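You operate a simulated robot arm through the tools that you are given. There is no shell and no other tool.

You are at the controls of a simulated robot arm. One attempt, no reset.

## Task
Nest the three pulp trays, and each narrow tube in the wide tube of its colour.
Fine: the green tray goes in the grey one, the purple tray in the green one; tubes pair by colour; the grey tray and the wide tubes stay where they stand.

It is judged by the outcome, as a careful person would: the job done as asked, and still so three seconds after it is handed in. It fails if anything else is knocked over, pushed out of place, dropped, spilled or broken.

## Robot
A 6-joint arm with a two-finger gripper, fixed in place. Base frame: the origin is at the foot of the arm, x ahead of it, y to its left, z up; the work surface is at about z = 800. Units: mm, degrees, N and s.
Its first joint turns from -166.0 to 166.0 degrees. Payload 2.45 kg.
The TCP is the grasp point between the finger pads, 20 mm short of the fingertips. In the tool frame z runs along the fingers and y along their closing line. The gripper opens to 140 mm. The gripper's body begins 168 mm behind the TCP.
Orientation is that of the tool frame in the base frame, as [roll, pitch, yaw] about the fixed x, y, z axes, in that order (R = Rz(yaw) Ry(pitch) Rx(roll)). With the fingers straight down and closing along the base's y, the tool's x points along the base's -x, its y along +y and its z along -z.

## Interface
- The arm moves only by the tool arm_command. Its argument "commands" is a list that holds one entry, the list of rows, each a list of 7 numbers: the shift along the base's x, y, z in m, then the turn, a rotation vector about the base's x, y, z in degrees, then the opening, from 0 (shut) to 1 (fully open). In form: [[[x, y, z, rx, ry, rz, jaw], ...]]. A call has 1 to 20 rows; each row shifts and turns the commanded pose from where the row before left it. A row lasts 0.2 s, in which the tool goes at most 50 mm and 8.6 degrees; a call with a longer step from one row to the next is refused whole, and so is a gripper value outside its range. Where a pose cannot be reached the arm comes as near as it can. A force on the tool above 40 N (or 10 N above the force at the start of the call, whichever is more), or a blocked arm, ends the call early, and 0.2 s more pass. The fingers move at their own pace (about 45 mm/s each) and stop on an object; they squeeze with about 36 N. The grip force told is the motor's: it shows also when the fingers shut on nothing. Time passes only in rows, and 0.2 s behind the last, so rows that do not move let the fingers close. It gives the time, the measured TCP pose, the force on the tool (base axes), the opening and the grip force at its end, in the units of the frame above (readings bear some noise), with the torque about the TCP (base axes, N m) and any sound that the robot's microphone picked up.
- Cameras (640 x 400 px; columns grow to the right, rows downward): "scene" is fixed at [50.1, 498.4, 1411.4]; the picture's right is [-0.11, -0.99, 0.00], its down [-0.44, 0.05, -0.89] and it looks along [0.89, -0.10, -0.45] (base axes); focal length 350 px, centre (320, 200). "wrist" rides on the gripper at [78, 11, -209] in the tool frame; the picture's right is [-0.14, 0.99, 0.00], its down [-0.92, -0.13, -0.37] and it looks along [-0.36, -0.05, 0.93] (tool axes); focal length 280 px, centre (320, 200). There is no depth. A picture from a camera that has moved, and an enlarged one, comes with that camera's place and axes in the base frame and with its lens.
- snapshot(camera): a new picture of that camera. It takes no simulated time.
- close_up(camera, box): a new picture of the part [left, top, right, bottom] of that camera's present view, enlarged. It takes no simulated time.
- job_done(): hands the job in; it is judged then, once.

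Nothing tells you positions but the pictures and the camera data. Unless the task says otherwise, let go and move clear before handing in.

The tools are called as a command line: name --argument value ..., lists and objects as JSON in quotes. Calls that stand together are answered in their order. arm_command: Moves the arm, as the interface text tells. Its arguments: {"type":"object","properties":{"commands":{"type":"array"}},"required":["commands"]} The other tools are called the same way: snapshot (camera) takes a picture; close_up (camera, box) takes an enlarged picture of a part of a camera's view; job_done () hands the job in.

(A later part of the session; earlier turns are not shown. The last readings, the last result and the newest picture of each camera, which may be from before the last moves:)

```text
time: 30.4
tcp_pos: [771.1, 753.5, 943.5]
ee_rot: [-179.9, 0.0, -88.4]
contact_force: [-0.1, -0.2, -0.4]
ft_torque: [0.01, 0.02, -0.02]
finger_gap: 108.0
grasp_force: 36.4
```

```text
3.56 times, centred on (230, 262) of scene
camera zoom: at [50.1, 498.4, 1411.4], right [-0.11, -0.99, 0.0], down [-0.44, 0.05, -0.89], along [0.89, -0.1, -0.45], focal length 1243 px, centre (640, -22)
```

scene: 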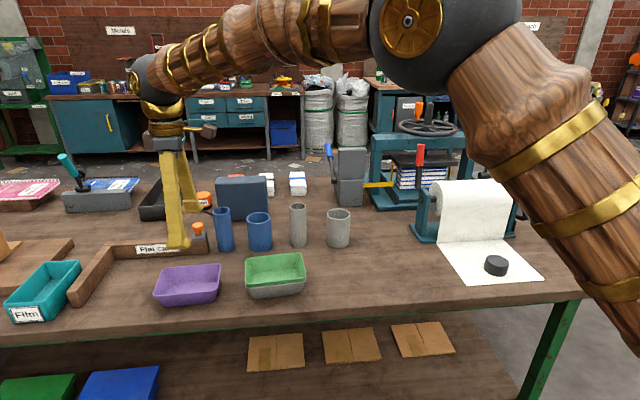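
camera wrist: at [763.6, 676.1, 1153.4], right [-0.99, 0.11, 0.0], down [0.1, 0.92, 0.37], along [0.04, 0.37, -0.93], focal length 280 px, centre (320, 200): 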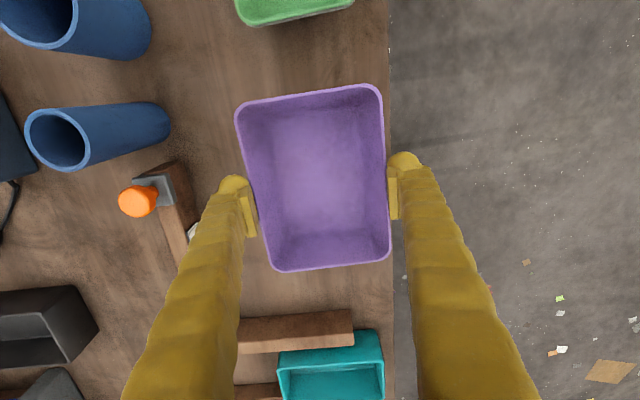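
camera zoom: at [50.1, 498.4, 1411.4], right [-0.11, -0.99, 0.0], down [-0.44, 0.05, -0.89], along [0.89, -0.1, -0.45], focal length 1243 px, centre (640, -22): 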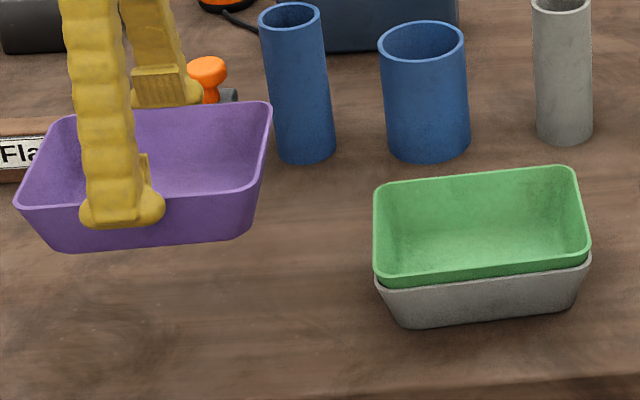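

Purple is held the same way green was. I'll carry it over the nested pair, at the pose where green was released, and check alignment from a hover.

arm_command --commands '[[[0.0011, -0.0355, 0, 0, 0, 0.48, 0.6], [0.0011, -0.0355, 0, 0, 0, 0.48, 0.6], [0.0011, -0.0356, 0, 0, 0, 0.48, 0.6], [0.0011, -0.0356, 0, 0, 0, 0.48, 0.6], [0.0011, -0.0356, 0, 0, 0, 0.49, 0.6], [0.001, -0.0356, 0, 0, 0, 0.49, 0.6], [0, 0, -0.02, 0, 0, 0, 0.6], [0, 0, -0.02, 0, 0, 0, 0.6], [0, 0, 0, 0, 0, 0, 0.6], [0, 0, 0, 0, 0, 0, 0.6]]]'

close_up --camera "scene" --box '[240, 225, 320, 295]'

snapshot --camera "wrist"

```text
time: 32.6
tcp_pos: [776.9, 539.6, 904.9]
ee_rot: [-180.0, 0.1, -85.4]
contact_force: [-0.5, -0.3, 0.1]
ft_torque: [0.01, 0.02, 0.02]
finger_gap: 108.2
grasp_force: 36.2
```

```text
5.71 times, centred on (280, 260) of scene
camera zoom: at [50.1, 498.4, 1411.4], right [-0.11, -0.99, 0.0], down [-0.44, 0.05, -0.89], along [0.89, -0.1, -0.45], focal length 1998 px, centre (549, -143)
```

zoom: 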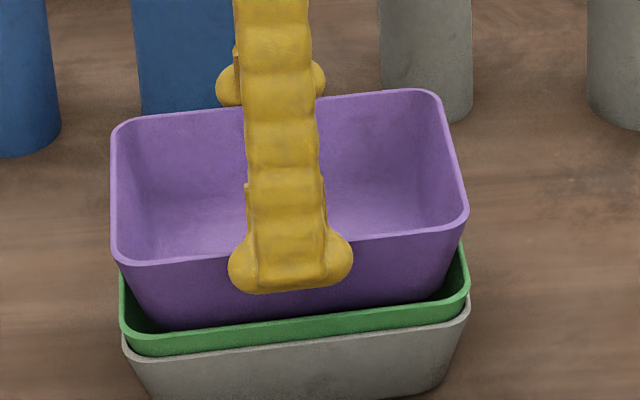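

```text
taken
camera wrist: at [774.3, 462.1, 1114.5], right [-1.0, 0.06, 0.0], down [0.06, 0.93, 0.37], along [0.02, 0.37, -0.93], focal length 280 px, centre (320, 200)
```

wrist: 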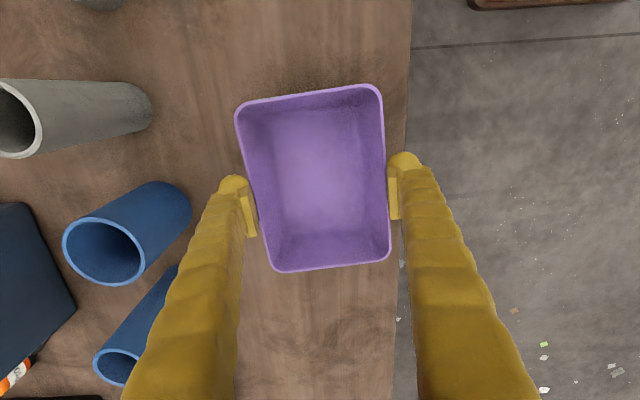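

close_up --camera "scene" --box '[250, 245, 290, 295]'

close_up --camera "scene" --box '[285, 235, 325, 285]'

```text
8.00 times, centred on (270, 270) of scene
camera zoom: at [50.1, 498.4, 1411.4], right [-0.11, -0.99, 0.0], down [-0.44, 0.05, -0.89], along [0.89, -0.1, -0.45], focal length 2797 px, centre (720, -360)
```

zoom: 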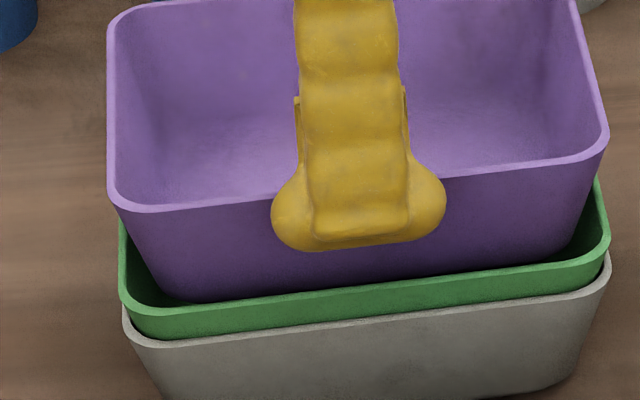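

```text
8.00 times, centred on (305, 260) of scene
camera zoom: at [50.1, 498.4, 1411.4], right [-0.11, -0.99, 0.0], down [-0.44, 0.05, -0.89], along [0.89, -0.1, -0.45], focal length 2797 px, centre (440, -280)
```

zoom: 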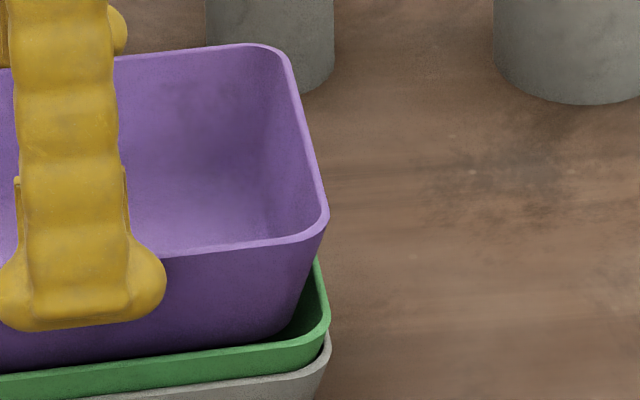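

Purple sits 1–2 mm too far in -x. I'll make a small correction and lower in steps.

arm_command --commands '[[[0.0015, 0.0007, 0, 0, 0, 0, 0.6], [0, 0, -0.008, 0, 0, 0, 0.6], [0, 0, -0.008, 0, 0, 0, 0.6], [0, 0, -0.005, 0, 0, 0, 0.6], [0, 0, 0, 0, 0, 0, 0.6]]]'

close_up --camera "scene" --box '[240, 225, 320, 295]'

```text
time: 33.8
tcp_pos: [778.3, 540.8, 884.5]
ee_rot: [180.0, 0.0, -85.4]
contact_force: [1.4, 1.5, -0.7]
ft_torque: [-0.01, 0.0, -0.02]
finger_gap: 108.1
grasp_force: 35.8
```

```text
5.71 times, centred on (280, 260) of scene
camera zoom: at [50.1, 498.4, 1411.4], right [-0.11, -0.99, 0.0], down [-0.44, 0.05, -0.89], along [0.89, -0.1, -0.45], focal length 1998 px, centre (549, -143)
```

zoom: 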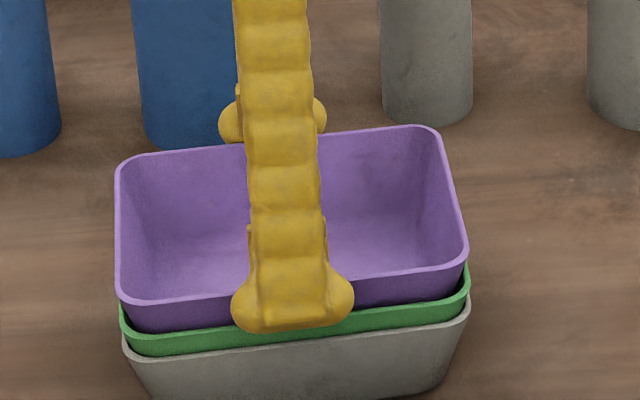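

arm_command --commands '[[[0, 0, -0.003, 0, 0, 0, 0.6], [0, 0, -0.002, 0, 0, 0, 0.6], [0, 0, 0, 0, 0, 0, 0.6]]]'

```text
time: 34.6
tcp_pos: [778.8, 540.2, 878.3]
ee_rot: [-179.9, 0.0, -85.5]
contact_force: [0.7, -0.5, 0.0]
ft_torque: [-0.02, 0.0, 0.0]
finger_gap: 107.7
grasp_force: 36.2
```

arm_command --commands '[[[0, 0, -0.002, 0, 0, 0, 0.6], [0, 0, 0, 0, 0, 0, 0.6]]]'

close_up --camera "scene" --box '[240, 225, 320, 295]'

```text
time: 35.2
tcp_pos: [780.0, 540.0, 878.3]
ee_rot: [-179.9, 0.1, -85.5]
contact_force: [-4.0, 0.3, 15.1]
ft_torque: [-0.01, 0.17, 0.01]
finger_gap: 108.1
grasp_force: 35.9
```

```text
5.71 times, centred on (280, 260) of scene
camera zoom: at [50.1, 498.4, 1411.4], right [-0.11, -0.99, 0.0], down [-0.44, 0.05, -0.89], along [0.89, -0.1, -0.45], focal length 1998 px, centre (549, -143)
```

zoom: 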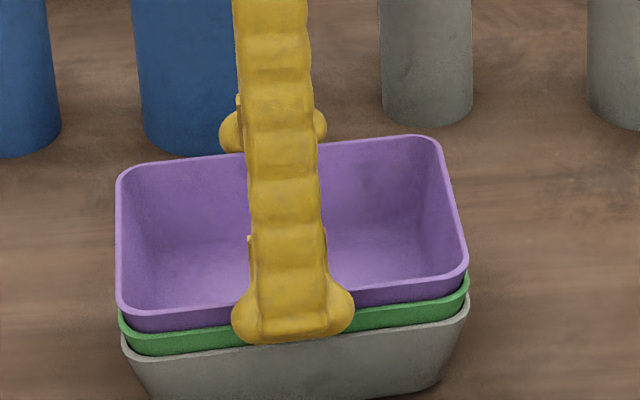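

Contact has started with a slight push in -x, so the tray is about 1 mm too far in +x. I'll ease that off and lower again.

arm_command --commands '[[[0, 0, 0.003, 0, 0, 0, 0.6], [-0.0012, 0, 0, 0, 0, 0, 0.6], [0, 0, -0.002, 0, 0, 0, 0.6], [0, 0, 0, 0, 0, 0, 0.6]]]'

arm_command --commands '[[[0, 0, -0.001, 0, 0, 0, 0.6], [0, 0, 0, 0, 0, 0, 0.6]]]'

```text
time: 36.2
tcp_pos: [778.2, 538.7, 877.3]
ee_rot: [-180.0, 0.0, -85.6]
contact_force: [-1.0, -1.2, 5.7]
ft_torque: [-0.02, 0.02, 0.06]
finger_gap: 107.9
grasp_force: 36.2
```

```text
time: 36.8
tcp_pos: [779.7, 540.4, 877.3]
ee_rot: [-179.9, 0.0, -85.5]
contact_force: [-0.8, -8.0, 17.8]
ft_torque: [-0.17, 0.02, 0.08]
finger_gap: 107.8
grasp_force: 35.4
```

arm_command --commands '[[[0, 0, 0.002, 0, 0, 0, 0.6], [-0.0003, -0.001, 0, 0, 0, 0, 0.6], [0, 0, -0.0015, 0, 0, 0, 0.6], [0, 0, 0, 0, 0, 0, 0.6]]]'

close_up --camera "scene" --box '[240, 225, 320, 295]'

```text
time: 37.8
tcp_pos: [778.1, 539.4, 878.0]
ee_rot: [-179.9, 0.0, -85.5]
contact_force: [-0.7, 0.3, 1.5]
ft_torque: [0.1, 0.0, 0.09]
finger_gap: 107.8
grasp_force: 36.5
```

```text
5.71 times, centred on (280, 260) of scene
camera zoom: at [50.1, 498.4, 1411.4], right [-0.11, -0.99, 0.0], down [-0.44, 0.05, -0.89], along [0.89, -0.1, -0.45], focal length 1998 px, centre (549, -143)
```

zoom: 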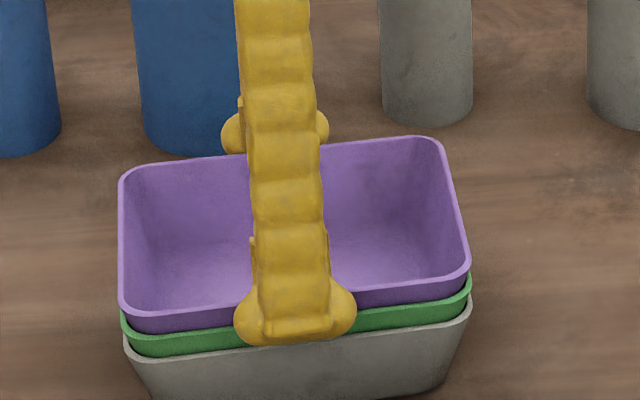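

The force is small and the stack is close to seated. I'll release and rise.

arm_command --commands '[[[0, 0, 0, 0, 0, 0, 0.85], [0, 0, 0, 0, 0, 0, 0.95], [0, 0, 0, 0, 0, 0, 1], [0, 0, 0.02, 0, 0, 0, 1], [0, 0, 0.03, 0, 0, 0, 1], [0, 0, 0.04, 0, 0, 0, 1], [0, 0, 0, 0, 0, 0, 1]]]'

snapshot --camera "wrist"

close_up --camera "scene" --box '[240, 230, 320, 300]'

```text
time: 39.4
tcp_pos: [779.6, 537.2, 966.8]
ee_rot: [179.9, 0.0, -85.4]
contact_force: [-0.4, -0.6, 0.6]
ft_torque: [-0.01, -0.01, -0.01]
finger_gap: 140.0
grasp_force: 0.1
```

```text
taken
camera wrist: at [775.6, 459.7, 1176.7], right [-1.0, 0.06, 0.0], down [0.06, 0.93, 0.37], along [0.02, 0.37, -0.93], focal length 280 px, centre (320, 200)
```

wrist: 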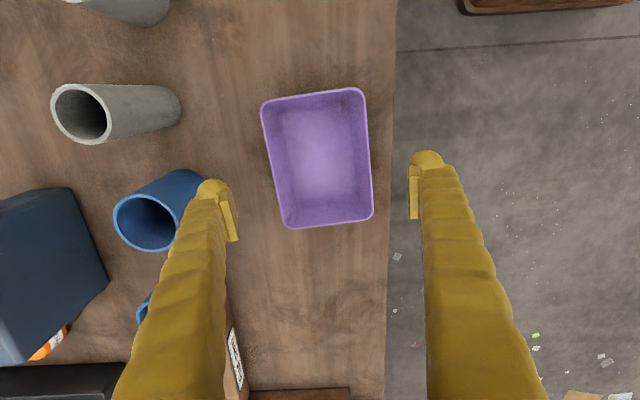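

```text
5.71 times, centred on (280, 265) of scene
camera zoom: at [50.1, 498.4, 1411.4], right [-0.11, -0.99, 0.0], down [-0.44, 0.05, -0.89], along [0.89, -0.1, -0.45], focal length 1998 px, centre (549, -171)
```

zoom: 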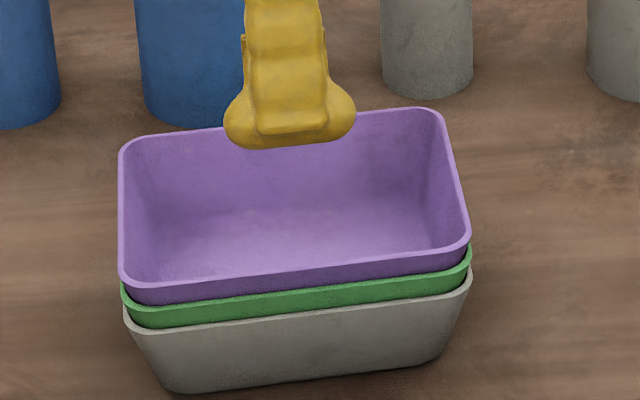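

All three trays are nested evenly. Now the tubes: I'll rise and move above the narrow grey tube, near (960,472), to measure both grey tubes.

arm_command --commands '[[[0, 0, 0.04, 0, 0, 0, 1], [0, 0, 0.04, 0, 0, 0, 1], [0.036, -0.013, 0, 0, 0, -0.9, 1], [0.036, -0.013, 0, 0, 0, -0.9, 1], [0.036, -0.013, 0, 0, 0, -0.9, 1], [0.036, -0.013, 0, 0, 0, -0.9, 1], [0.036, -0.013, 0, 0, 0, -0.9, 1], [0, 0, 0, 0, 0, 0, 1], [0, 0, 0, 0, 0, 0, 1]]]'

snapshot --camera "wrist"

snapshot --camera "scene"

```text
time: 41.4
tcp_pos: [957.6, 474.3, 1045.8]
ee_rot: [180.0, 0.0, -90.0]
contact_force: [0.7, -0.6, 0.1]
ft_torque: [0.0, -0.01, 0.02]
finger_gap: 139.9
grasp_force: 0.1
```

```text
taken
camera wrist: at [947.7, 396.9, 1255.1], right [-0.99, 0.14, 0.0], down [0.13, 0.92, 0.37], along [0.05, 0.36, -0.93], focal length 280 px, centre (320, 200)
```

wrist: 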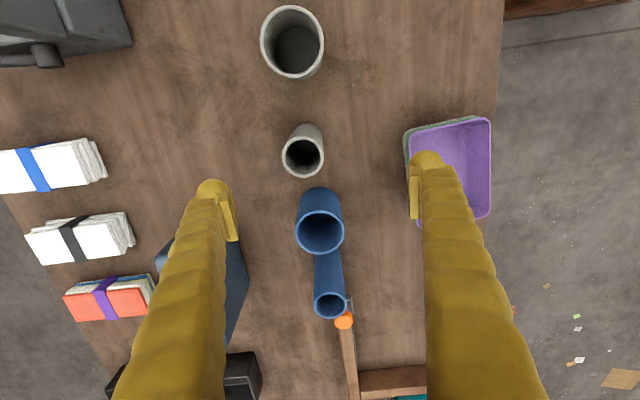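

```text
taken
```

scene: 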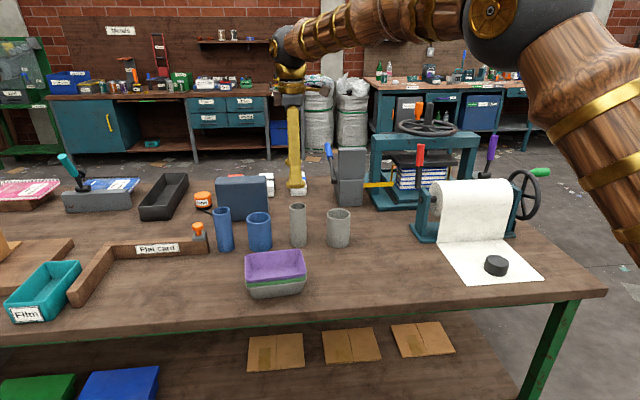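

close_up --camera "wrist" --box '[240, 0, 380, 90]'

close_up --camera "wrist" --box '[260, 110, 350, 190]'

close_up --camera "wrist" --box '[270, 180, 390, 330]'

```text
4.44 times, centred on (310, 45) of wrist
camera zoom: at [947.7, 396.9, 1255.1], right [-0.99, 0.14, 0.0], down [0.13, 0.92, 0.37], along [0.05, 0.36, -0.93], focal length 1246 px, centre (364, 889)
```

zoom: 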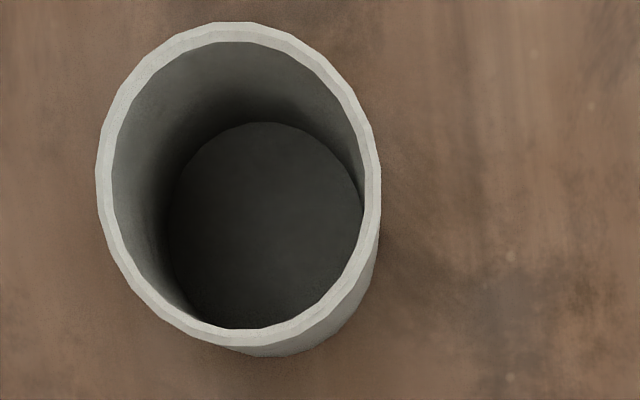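

```text
5.00 times, centred on (305, 150) of wrist
camera zoom: at [947.7, 396.9, 1255.1], right [-0.99, 0.14, 0.0], down [0.13, 0.92, 0.37], along [0.05, 0.36, -0.93], focal length 1402 px, centre (395, 450)
```

zoom: 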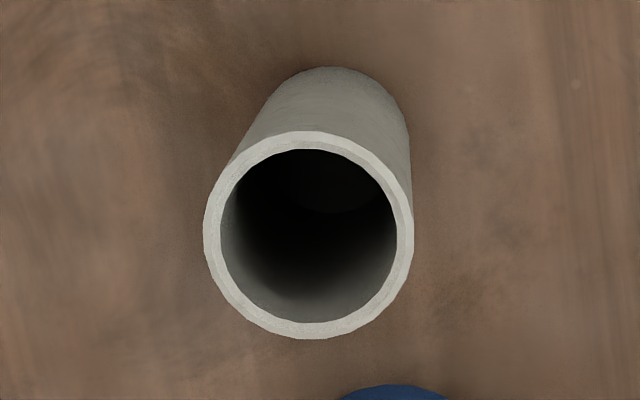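

```text
2.67 times, centred on (330, 255) of wrist
camera zoom: at [947.7, 396.9, 1255.1], right [-0.99, 0.14, 0.0], down [0.13, 0.92, 0.37], along [0.05, 0.36, -0.93], focal length 748 px, centre (293, 53)
```

zoom: 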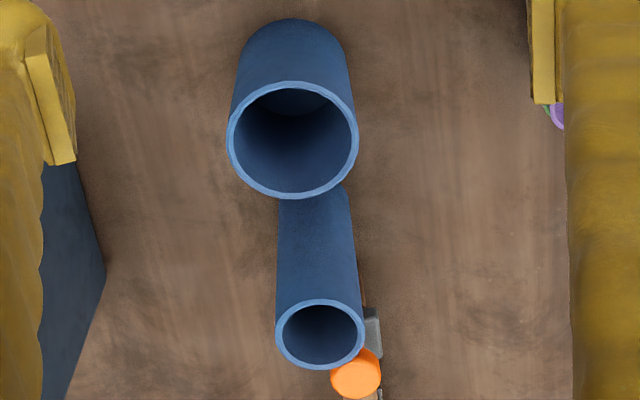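

I can see all four tubes. The narrow grey one is about 17–20 mm toward +x of the tool and a bit toward -y. I'll shift and lower to just above it, then re-measure.

arm_command --commands '[[[0.0165, -0.006, 0, 0, 0, 0, 0.8], [0, 0, -0.04, 0, 0, 0, 0.8], [0, 0, -0.035, 0, 0, 0, 0.8], [0, 0, 0, 0, 0, 0, 0.8], [0, 0, 0, 0, 0, 0, 0.8]]]'

snapshot --camera "wrist"

close_up --camera "scene" --box '[240, 180, 380, 260]'

```text
time: 42.6
tcp_pos: [973.5, 468.0, 972.8]
ee_rot: [-179.9, 0.0, -90.1]
contact_force: [-0.2, -0.4, 0.0]
ft_torque: [0.01, -0.01, 0.02]
finger_gap: 111.8
grasp_force: 0.0
```

```text
taken
camera wrist: at [965.2, 391.6, 1182.4], right [-0.99, 0.14, 0.0], down [0.13, 0.92, 0.37], along [0.05, 0.36, -0.93], focal length 280 px, centre (320, 200)
```

wrist: 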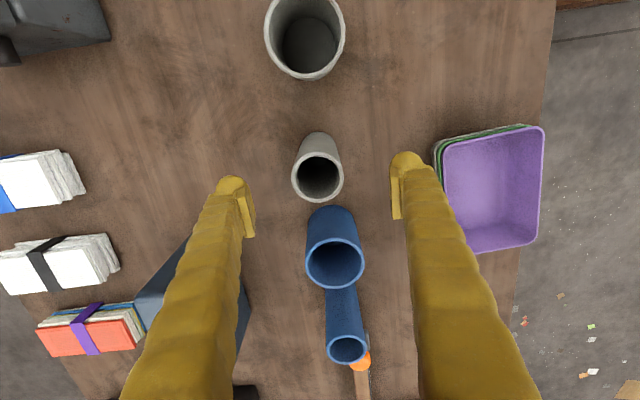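

```text
4.57 times, centred on (310, 220) of scene
camera zoom: at [50.1, 498.4, 1411.4], right [-0.11, -0.99, 0.0], down [-0.44, 0.05, -0.89], along [0.89, -0.1, -0.45], focal length 1598 px, centre (366, 109)
```

zoom: 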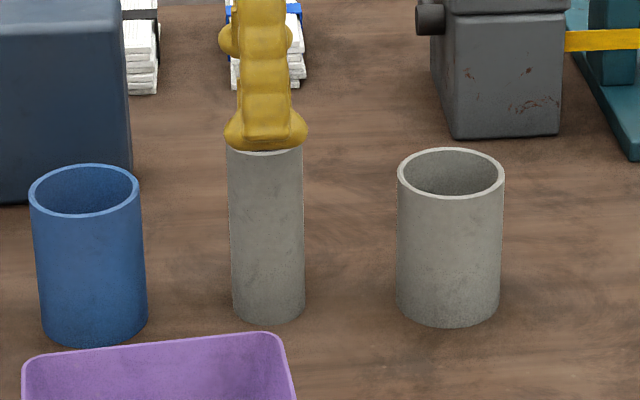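

arm_command --commands '[[[0.0013, -0.004, 0, 0, 0, 0, 0.8], [0, 0, -0.02, 0, 0, 0, 0.8], [0, 0, -0.02, 0, 0, 0, 0.8], [0, 0, 0, 0, 0, 0, 0.8], [0, 0, 0, 0, 0, 0, 0.8]]]'

close_up --camera "wrist" --box '[200, 100, 440, 280]'

close_up --camera "scene" --box '[260, 180, 360, 260]'

```text
time: 43.8
tcp_pos: [976.2, 465.2, 931.7]
ee_rot: [180.0, 0.1, -89.9]
contact_force: [0.2, 0.0, -0.3]
ft_torque: [-0.02, -0.02, -0.01]
finger_gap: 112.2
grasp_force: 0.1
```

```text
2.22 times, centred on (320, 190) of wrist
camera zoom: at [966.2, 387.5, 1140.8], right [-0.99, 0.14, 0.0], down [0.13, 0.92, 0.37], along [0.05, 0.36, -0.93], focal length 623 px, centre (320, 222)
```

zoom: 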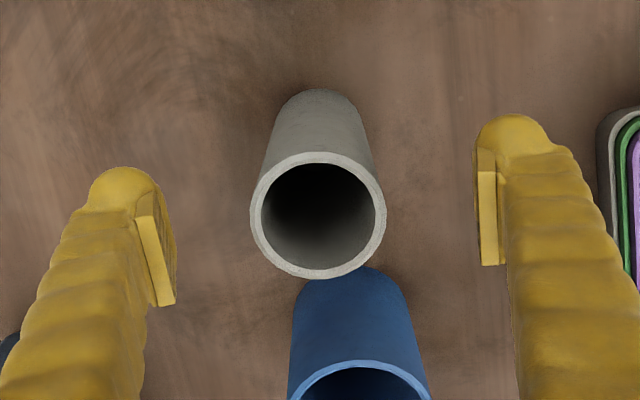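

```text
5.00 times, centred on (310, 220) of scene
camera zoom: at [50.1, 498.4, 1411.4], right [-0.11, -0.99, 0.0], down [-0.44, 0.05, -0.89], along [0.89, -0.1, -0.45], focal length 1748 px, centre (370, 100)
```

zoom: 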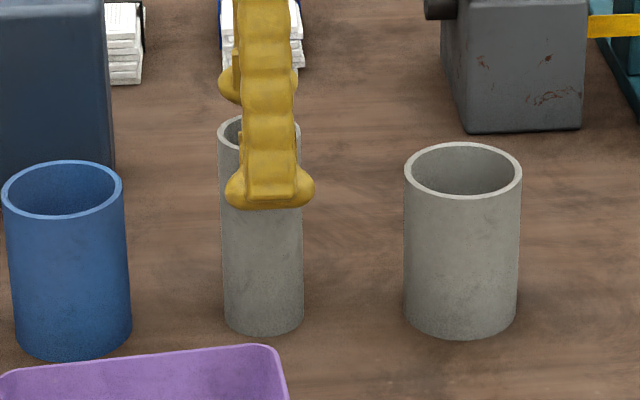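

The tube is centred between the fingers, with about 20 mm of overlap below its top. I'll close and lift slightly.

arm_command --commands '[[[0, 0.001, 0, 0, 0, 0, 0.6], [0, 0, 0, 0, 0, 0, 0.45], [0, 0, 0, 0, 0, 0, 0.3], [0, 0, 0, 0, 0, 0, 0.25], [0, 0, 0, 0, 0, 0, 0.25], [0, 0, 0, 0, 0, 0, 0.25], [0, 0, 0, 0, 0, 0, 0.25]]]'

close_up --camera "wrist" --box '[200, 100, 440, 280]'

close_up --camera "scene" --box '[260, 180, 360, 260]'

```text
time: 45.4
tcp_pos: [975.3, 466.2, 931.9]
ee_rot: [180.0, 0.0, -90.0]
contact_force: [0.2, -0.5, -0.9]
ft_torque: [0.01, 0.03, -0.04]
finger_gap: 45.9
grasp_force: 35.9
```

```text
2.22 times, centred on (320, 190) of wrist
camera zoom: at [966.2, 388.7, 1141.2], right [-0.99, 0.14, 0.0], down [0.13, 0.92, 0.37], along [0.05, 0.36, -0.93], focal length 623 px, centre (320, 222)
```

zoom: 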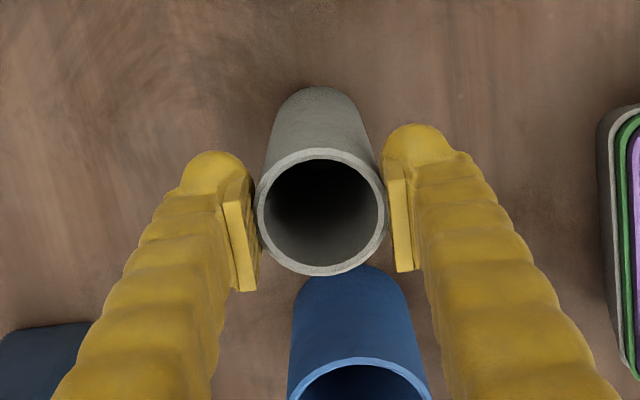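

```text
5.00 times, centred on (310, 220) of scene
camera zoom: at [50.1, 498.4, 1411.4], right [-0.11, -0.99, 0.0], down [-0.44, 0.05, -0.89], along [0.89, -0.1, -0.45], focal length 1748 px, centre (370, 100)
```

zoom: 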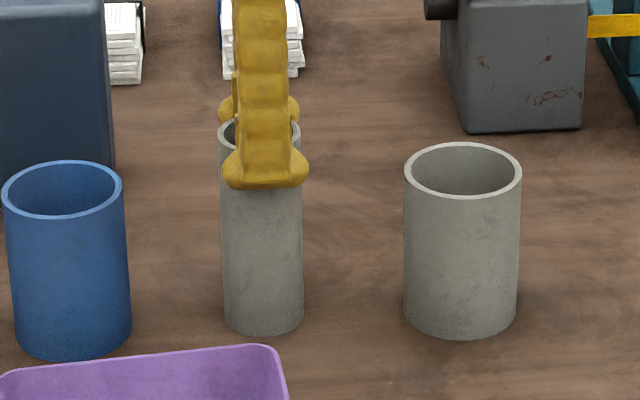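

Grip is good. I'll lift the tube clear of the wide tube's top (about z 891) and carry it over the wide grey tube, near (969.5, 341).

arm_command --commands '[[[0, 0, 0.005, 0, 0, 0, 0.25], [0, 0, 0.015, 0, 0, 0, 0.25], [0, 0, 0.03, 0, 0, 0, 0.25], [0, 0, 0.04, 0, 0, 0, 0.25], [0, 0, 0.03, 0, 0, 0, 0.25], [-0.0015, -0.031, 0, 0, 0, 0, 0.25], [-0.0015, -0.031, 0, 0, 0, 0, 0.25], [-0.0015, -0.031, 0, 0, 0, 0, 0.25], [-0.0014, -0.0317, 0, 0, 0, 0, 0.25], [0, 0, 0, 0, 0, 0, 0.25], [0, 0, 0, 0, 0, 0, 0.25]]]'

snapshot --camera "wrist"

close_up --camera "scene" --box '[290, 140, 390, 260]'

```text
time: 47.8
tcp_pos: [969.9, 339.5, 1052.0]
ee_rot: [-179.9, -0.1, -89.9]
contact_force: [-0.3, -0.8, -0.8]
ft_torque: [0.04, -0.02, 0.01]
finger_gap: 46.0
grasp_force: 36.3
```

```text
taken
camera wrist: at [960.3, 262.6, 1260.4], right [-0.99, 0.14, 0.0], down [0.13, 0.92, 0.37], along [0.05, 0.36, -0.93], focal length 280 px, centre (320, 200)
```

wrist: 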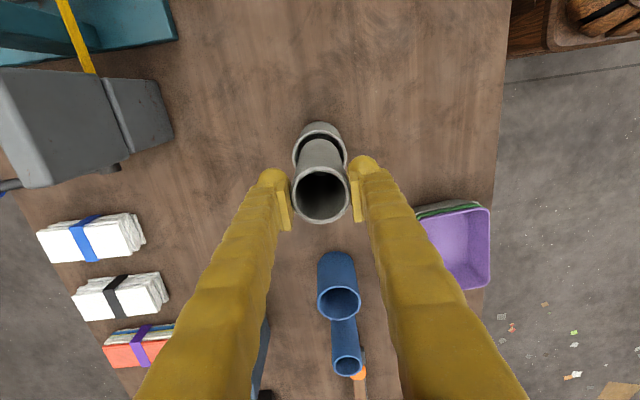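

```text
3.33 times, centred on (340, 200) of scene
camera zoom: at [50.1, 498.4, 1411.4], right [-0.11, -0.99, 0.0], down [-0.44, 0.05, -0.89], along [0.89, -0.1, -0.45], focal length 1166 px, centre (253, 200)
```

zoom: 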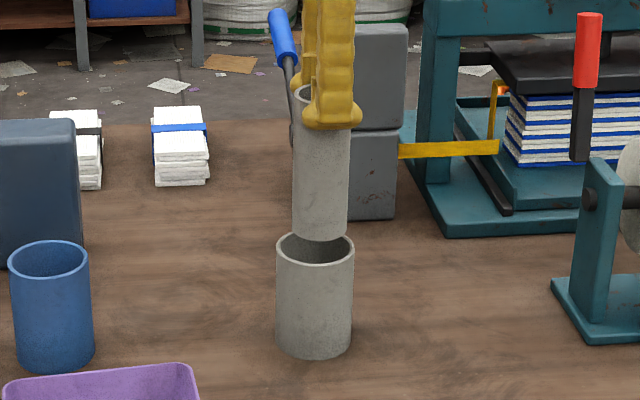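

close_up --camera "scene" --box '[315, 185, 365, 250]'

close_up --camera "wrist" --box '[270, 110, 370, 240]'

```text
6.15 times, centred on (340, 218) of scene
camera zoom: at [50.1, 498.4, 1411.4], right [-0.11, -0.99, 0.0], down [-0.44, 0.05, -0.89], along [0.89, -0.1, -0.45], focal length 2152 px, centre (197, 92)
```

zoom: 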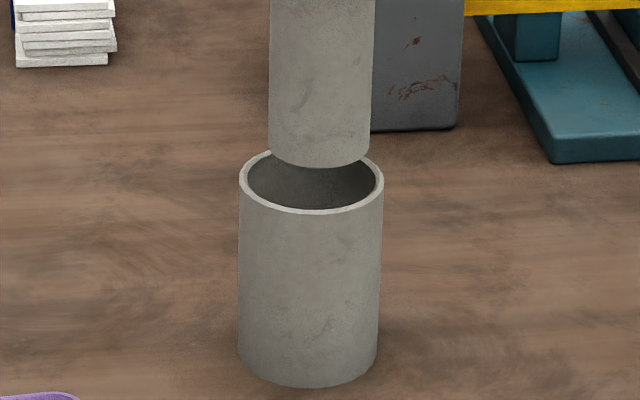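

```text
3.08 times, centred on (320, 175) of wrist
camera zoom: at [960.3, 262.6, 1260.4], right [-0.99, 0.14, 0.0], down [0.13, 0.92, 0.37], along [0.05, 0.36, -0.93], focal length 863 px, centre (320, 277)
```

zoom: 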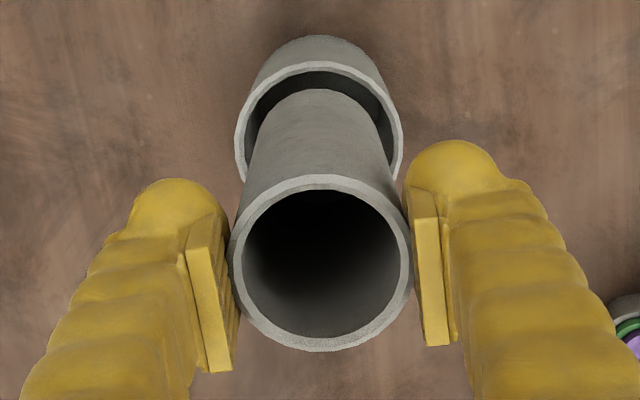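

The narrow tube needs about +3.7 mm in y. I'll correct that and lower its end just inside the rim, then check.

arm_command --commands '[[[0.0005, 0.0037, 0, 0, 0, 0, 0.25], [0, 0, -0.012, 0, 0, 0, 0.25], [0, 0, 0, 0, 0, 0, 0.25], [0, 0, 0, 0, 0, 0, 0.25]]]'

close_up --camera "scene" --box '[315, 185, 365, 250]'

close_up --camera "wrist" --box '[270, 110, 370, 240]'

```text
time: 48.8
tcp_pos: [970.0, 343.8, 1039.6]
ee_rot: [-179.9, 0.0, -90.1]
contact_force: [0.3, -0.3, 0.4]
ft_torque: [-0.01, -0.04, 0.02]
finger_gap: 46.1
grasp_force: 36.0
```

```text
6.15 times, centred on (340, 218) of scene
camera zoom: at [50.1, 498.4, 1411.4], right [-0.11, -0.99, 0.0], down [-0.44, 0.05, -0.89], along [0.89, -0.1, -0.45], focal length 2152 px, centre (197, 92)
```

zoom: 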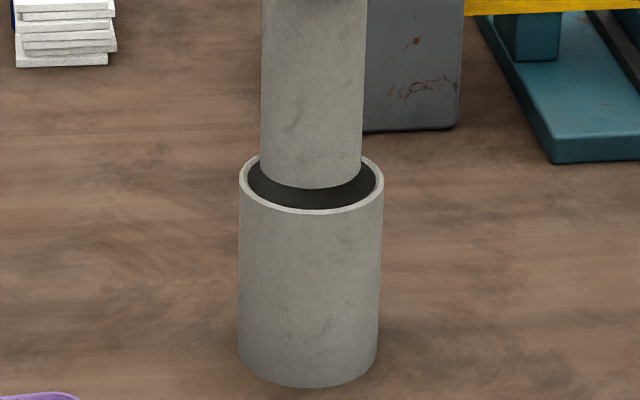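

```text
3.08 times, centred on (320, 175) of wrist
camera zoom: at [961.0, 266.4, 1249.0], right [-0.99, 0.14, 0.0], down [0.13, 0.92, 0.37], along [0.05, 0.36, -0.93], focal length 863 px, centre (320, 277)
```

zoom: 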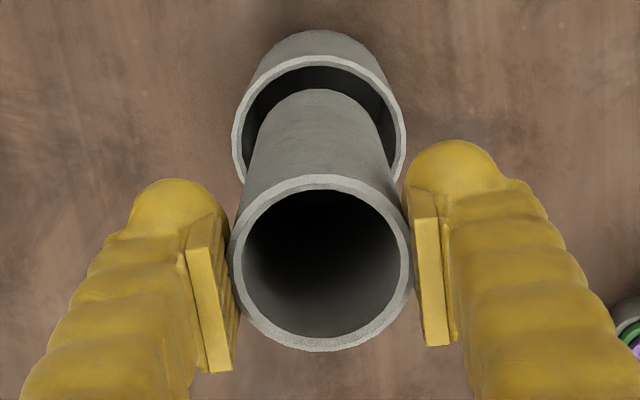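

In y the scene view shows it centred, and in x the wrist view does. I'll lower it in stages, watching the force.

arm_command --commands '[[[0, 0, -0.01, 0, 0, 0, 0.25], [0, 0, -0.01, 0, 0, 0, 0.25], [0, 0, -0.01, 0, 0, 0, 0.25], [0, 0, -0.01, 0, 0, 0, 0.25], [0, 0, 0, 0, 0, 0, 0.25]]]'

close_up --camera "scene" --box '[315, 185, 365, 250]'

close_up --camera "wrist" --box '[270, 110, 370, 240]'

```text
time: 50.0
tcp_pos: [969.9, 343.2, 1001.7]
ee_rot: [180.0, 0.0, -90.0]
contact_force: [-0.5, -0.1, -1.0]
ft_torque: [-0.01, 0.02, -0.02]
finger_gap: 46.2
grasp_force: 35.9
```

```text
6.15 times, centred on (340, 218) of scene
camera zoom: at [50.1, 498.4, 1411.4], right [-0.11, -0.99, 0.0], down [-0.44, 0.05, -0.89], along [0.89, -0.1, -0.45], focal length 2152 px, centre (197, 92)
```

zoom: 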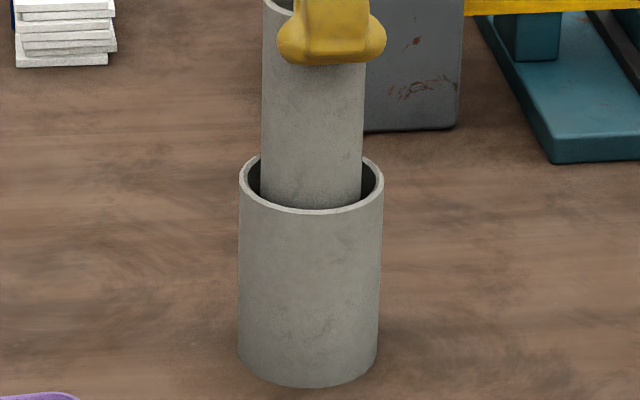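

```text
3.08 times, centred on (320, 175) of wrist
camera zoom: at [960.6, 266.0, 1209.7], right [-0.99, 0.14, 0.0], down [0.13, 0.92, 0.37], along [0.05, 0.36, -0.93], focal length 863 px, centre (320, 277)
```

zoom: 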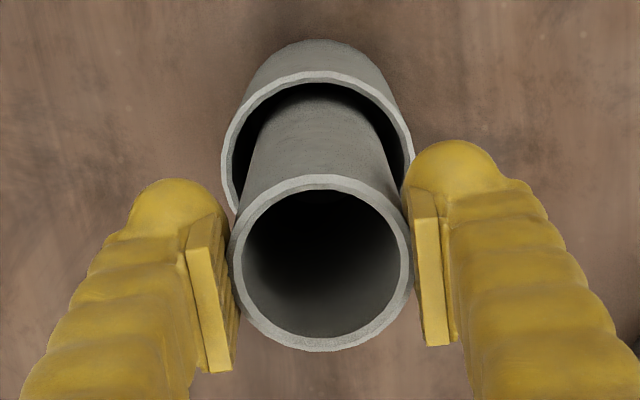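

It is entering cleanly, with no force. I'll continue down.

arm_command --commands '[[[0, 0, -0.012, 0, 0, 0, 0.25], [0, 0, -0.012, 0, 0, 0, 0.25], [0, 0, -0.012, 0, 0, 0, 0.25], [0, 0, -0.012, 0, 0, 0, 0.25], [0, 0, -0.008, 0, 0, 0, 0.25], [0, 0, 0, 0, 0, 0, 0.25]]]'

close_up --camera "scene" --box '[315, 185, 365, 250]'

```text
time: 51.4
tcp_pos: [972.0, 344.5, 946.0]
ee_rot: [-180.0, 0.0, -90.0]
contact_force: [0.2, -0.4, 0.9]
ft_torque: [0.02, -0.01, -0.01]
finger_gap: 46.0
grasp_force: 35.6
```

```text
6.15 times, centred on (340, 218) of scene
camera zoom: at [50.1, 498.4, 1411.4], right [-0.11, -0.99, 0.0], down [-0.44, 0.05, -0.89], along [0.89, -0.1, -0.45], focal length 2152 px, centre (197, 92)
```

zoom: 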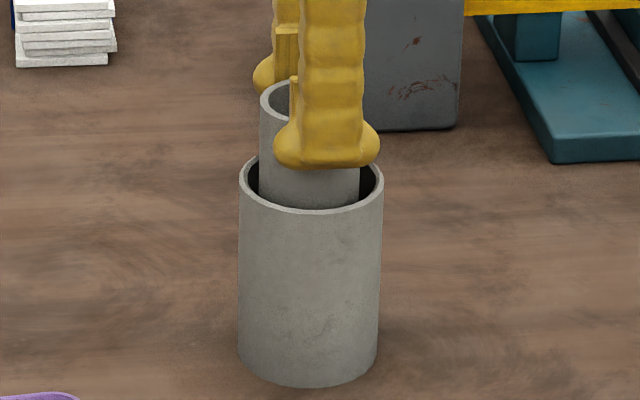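

arm_command --commands '[[[0, 0, -0.004, 0, 0, 0, 0.25], [0, 0, -0.003, 0, 0, 0, 0.25], [0, 0, 0, 0, 0, 0, 0.25]]]'

arm_command --commands '[[[0, 0, -0.002, 0, 0, 0, 0.25], [0, 0, 0, 0, 0, 0, 0.25]]]'

```text
time: 52.2
tcp_pos: [970.7, 344.2, 938.9]
ee_rot: [180.0, 0.1, -90.0]
contact_force: [-0.2, -0.4, -0.4]
ft_torque: [0.05, 0.02, 0.03]
finger_gap: 46.1
grasp_force: 36.1
```

```text
time: 52.8
tcp_pos: [970.7, 343.6, 936.4]
ee_rot: [179.9, 0.0, -90.0]
contact_force: [0.2, 0.3, 0.6]
ft_torque: [-0.03, 0.05, 0.0]
finger_gap: 46.4
grasp_force: 36.4
```

arm_command --commands '[[[0, 0, -0.0015, 0, 0, 0, 0.25], [0, 0, 0, 0, 0, 0, 0.25]]]'

```text
time: 53.4
tcp_pos: [970.4, 344.8, 936.4]
ee_rot: [-179.8, 0.0, -90.0]
contact_force: [0.1, -1.7, 15.2]
ft_torque: [-0.15, -0.01, -0.02]
finger_gap: 46.1
grasp_force: 36.2
```

It is on the bottom. I'll relieve the pressure a touch, open, and rise straight up.

arm_command --commands '[[[0, 0, 0.001, 0, 0, 0, 0.25], [0, 0, 0, 0, 0, 0, 0.4], [0, 0, 0, 0, 0, 0, 0.55], [0, 0, 0, 0, 0, 0, 0.7], [0, 0, 0, 0, 0, 0, 0.7], [0, 0, 0.02, 0, 0, 0, 0.7], [0, 0, 0.03, 0, 0, 0, 0.7], [0, 0, 0.04, 0, 0, 0, 0.7], [0, 0, 0, 0, 0, 0, 0.7], [0, 0, 0, 0, 0, 0, 0.7]]]'

snapshot --camera "wrist"

close_up --camera "scene" --box '[200, 180, 380, 290]'

```text
time: 55.6
tcp_pos: [970.3, 346.2, 1028.0]
ee_rot: [179.9, 0.0, -90.0]
contact_force: [-0.4, 0.1, 0.3]
ft_torque: [0.01, -0.06, -0.01]
finger_gap: 98.1
grasp_force: 0.1
```

```text
taken
camera wrist: at [961.2, 268.7, 1235.1], right [-0.99, 0.14, 0.0], down [0.13, 0.92, 0.37], along [0.05, 0.36, -0.93], focal length 280 px, centre (320, 200)
```

wrist: 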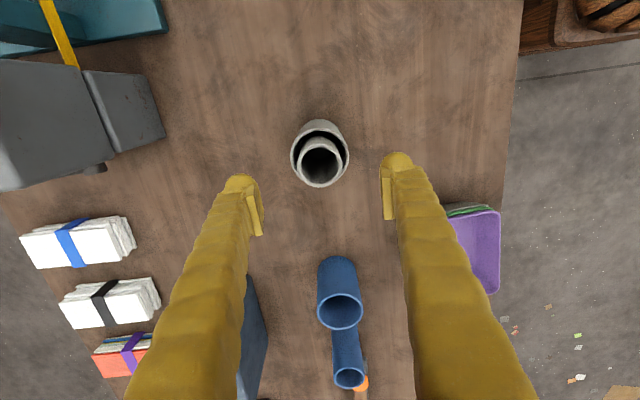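

```text
3.56 times, centred on (290, 235) of scene
camera zoom: at [50.1, 498.4, 1411.4], right [-0.11, -0.99, 0.0], down [-0.44, 0.05, -0.89], along [0.89, -0.1, -0.45], focal length 1243 px, centre (427, 76)
```

zoom: 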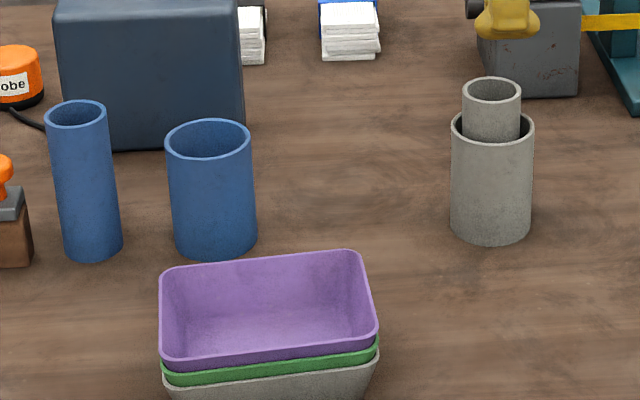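

The grey pair is nested. Next is the narrow blue tube, near (971, 688). I'll go over it at height and see if that pose is reached straight down.

arm_command --commands '[[[0, 0.042, 0.002, 0, 0, 0, 0.8], [0, 0.043, 0.002, 0, 0, 0, 0.8], [0, 0.043, 0.002, 0, 0, 0, 0.8], [0, 0.043, 0.002, 0, 0, 0, 0.8], [0, 0.043, 0.002, 0, 0, 0, 0.8], [0, 0.043, 0.002, 0, 0, 0, 0.8], [0, 0.043, 0, 0, 0, 0, 0.8], [0, 0.042, 0, 0, 0, 0, 0.8], [0, 0, 0, 0, 0, 0, 0.8], [0, 0, 0, 0, 0, 0, 0.8]]]'

snapshot --camera "wrist"

snapshot --camera "scene"

```text
time: 57.8
tcp_pos: [971.6, 686.0, 1036.1]
ee_rot: [180.0, 0.0, -90.0]
contact_force: [0.8, -1.0, -0.2]
ft_torque: [0.0, 0.0, -0.01]
finger_gap: 111.8
grasp_force: 0.0
```

```text
taken
camera wrist: at [961.7, 608.1, 1244.5], right [-0.99, 0.14, 0.0], down [0.13, 0.92, 0.37], along [0.05, 0.36, -0.93], focal length 280 px, centre (320, 200)
```

wrist: 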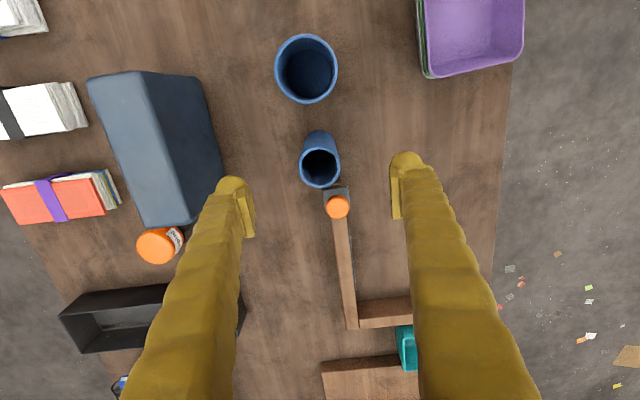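

```text
taken
```

scene: 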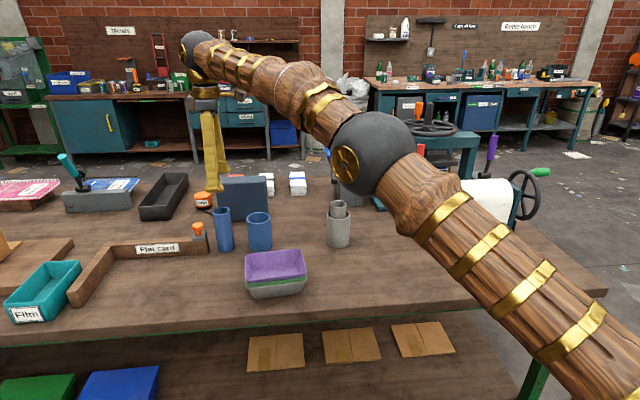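

It's reachable. I'll take a close look to align.

close_up --camera "wrist" --box '[260, 20, 360, 200]'

close_up --camera "scene" --box '[190, 180, 290, 260]'

```text
2.22 times, centred on (310, 110) of wrist
camera zoom: at [961.7, 608.1, 1244.5], right [-0.99, 0.14, 0.0], down [0.13, 0.92, 0.37], along [0.05, 0.36, -0.93], focal length 623 px, centre (342, 400)
```

zoom: 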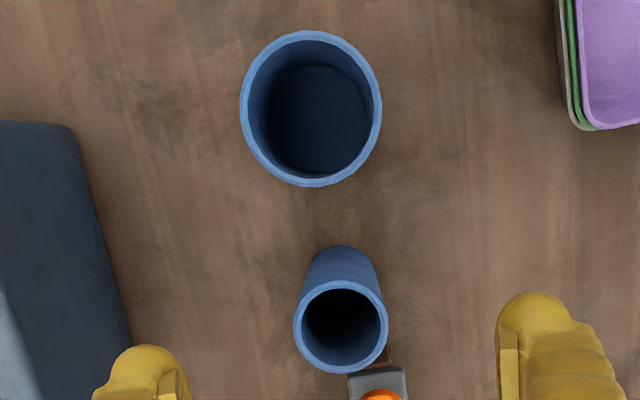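

```text
5.00 times, centred on (240, 220) of scene
camera zoom: at [50.1, 498.4, 1411.4], right [-0.11, -0.99, 0.0], down [-0.44, 0.05, -0.89], along [0.89, -0.1, -0.45], focal length 1748 px, centre (720, 100)
```

zoom: 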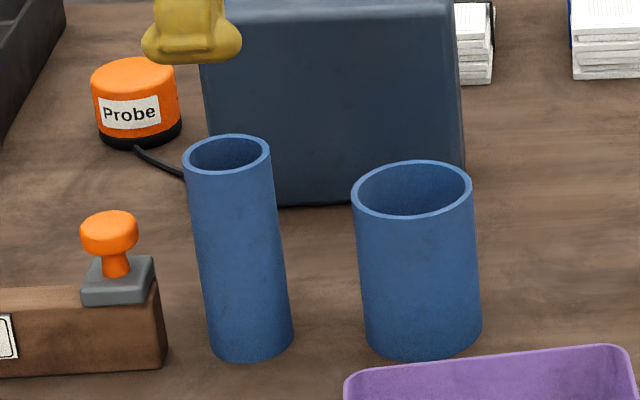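

arm_command --commands '[[[0, 0.0028, 0, 0, 0, 0, 0.65], [0, 0, -0.03, 0, 0, 0, 0.65], [0, 0, -0.03, 0, 0, 0, 0.65], [0, 0, 0, 0, 0, 0, 0.65], [0, 0, 0, 0, 0, 0, 0.65]]]'

close_up --camera "wrist" --box '[200, 100, 440, 280]'

snapshot --camera "scene"

```text
time: 59.0
tcp_pos: [971.0, 689.4, 975.8]
ee_rot: [-180.0, 0.0, -90.0]
contact_force: [-0.1, 0.3, -0.1]
ft_torque: [0.02, 0.04, 0.01]
finger_gap: 91.0
grasp_force: 0.0
```

```text
2.22 times, centred on (320, 190) of wrist
camera zoom: at [961.9, 611.5, 1184.9], right [-0.99, 0.14, 0.0], down [0.13, 0.92, 0.37], along [0.05, 0.36, -0.93], focal length 623 px, centre (320, 222)
```

zoom: 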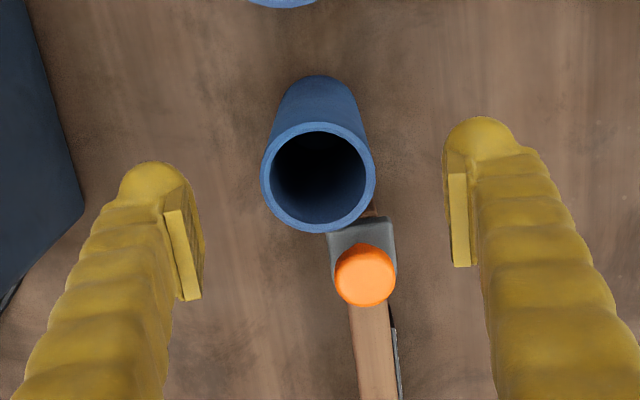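

```text
taken
```

scene: 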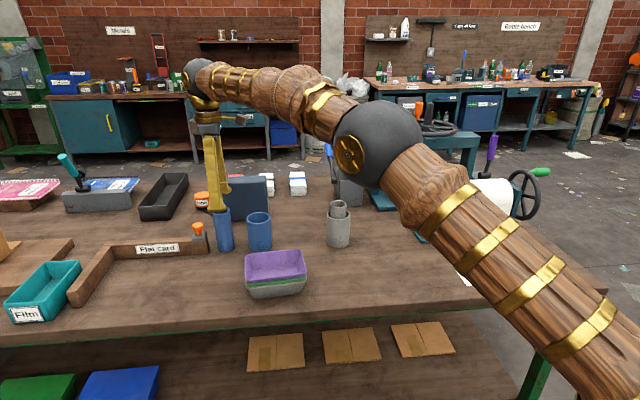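

arm_command --commands '[[[0.0006, 0.0008, 0, 0, 0, 0, 0.65], [0, 0, -0.02, 0, 0, 0, 0.65], [0, 0, -0.0235, 0, 0, 0, 0.65], [0, 0, 0, 0, 0, 0, 0.65], [0, 0, 0, 0, 0, 0, 0.65]]]'

close_up --camera "wrist" --box '[200, 100, 440, 280]'

close_up --camera "scene" --box '[190, 180, 290, 260]'

```text
time: 60.2
tcp_pos: [972.2, 689.3, 933.3]
ee_rot: [180.0, 0.0, -90.0]
contact_force: [-0.2, 0.3, 0.7]
ft_torque: [-0.01, 0.0, -0.02]
finger_gap: 91.2
grasp_force: 0.0
```

```text
2.22 times, centred on (320, 190) of wrist
camera zoom: at [962.5, 612.6, 1143.0], right [-0.99, 0.14, 0.0], down [0.13, 0.92, 0.37], along [0.05, 0.36, -0.93], focal length 623 px, centre (320, 222)
```

zoom: 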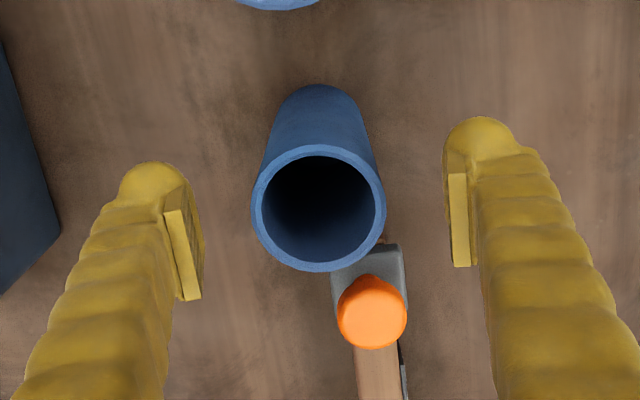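

```text
5.00 times, centred on (240, 220) of scene
camera zoom: at [50.1, 498.4, 1411.4], right [-0.11, -0.99, 0.0], down [-0.44, 0.05, -0.89], along [0.89, -0.1, -0.45], focal length 1748 px, centre (720, 100)
```

zoom: 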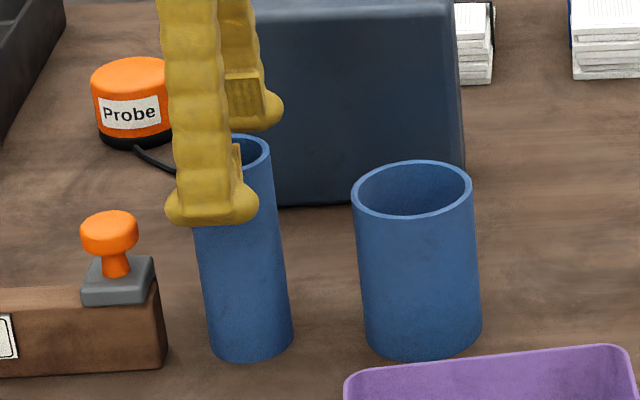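

arm_command --commands '[[[0, -0.0012, 0, 0, 0, 0, 0.6], [0, 0, 0, 0, 0, 0, 0.45], [0, 0, 0, 0, 0, 0, 0.3], [0, 0, 0, 0, 0, 0, 0.25], [0, 0, 0, 0, 0, 0, 0.25], [0, 0, 0, 0, 0, 0, 0.25], [0, 0, 0, 0, 0, 0, 0.25]]]'

close_up --camera "wrist" --box '[200, 100, 440, 280]'

```text
time: 61.8
tcp_pos: [972.0, 688.7, 934.5]
ee_rot: [180.0, -0.1, -90.0]
contact_force: [0.2, -0.7, -0.1]
ft_torque: [-0.05, 0.0, 0.04]
finger_gap: 46.8
grasp_force: 36.3
```

```text
2.22 times, centred on (320, 190) of wrist
camera zoom: at [962.6, 611.1, 1143.0], right [-0.99, 0.14, 0.0], down [0.13, 0.92, 0.37], along [0.05, 0.36, -0.93], focal length 623 px, centre (320, 222)
```

zoom: 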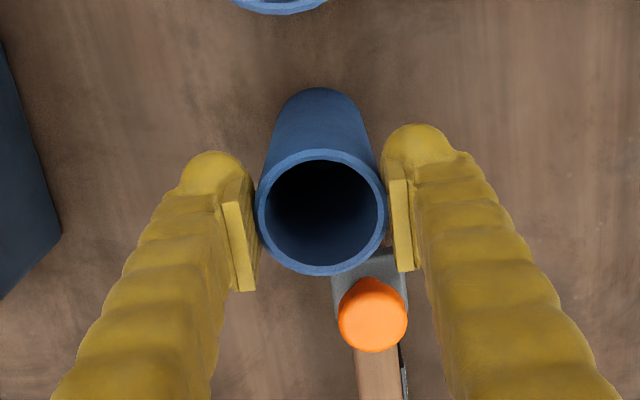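

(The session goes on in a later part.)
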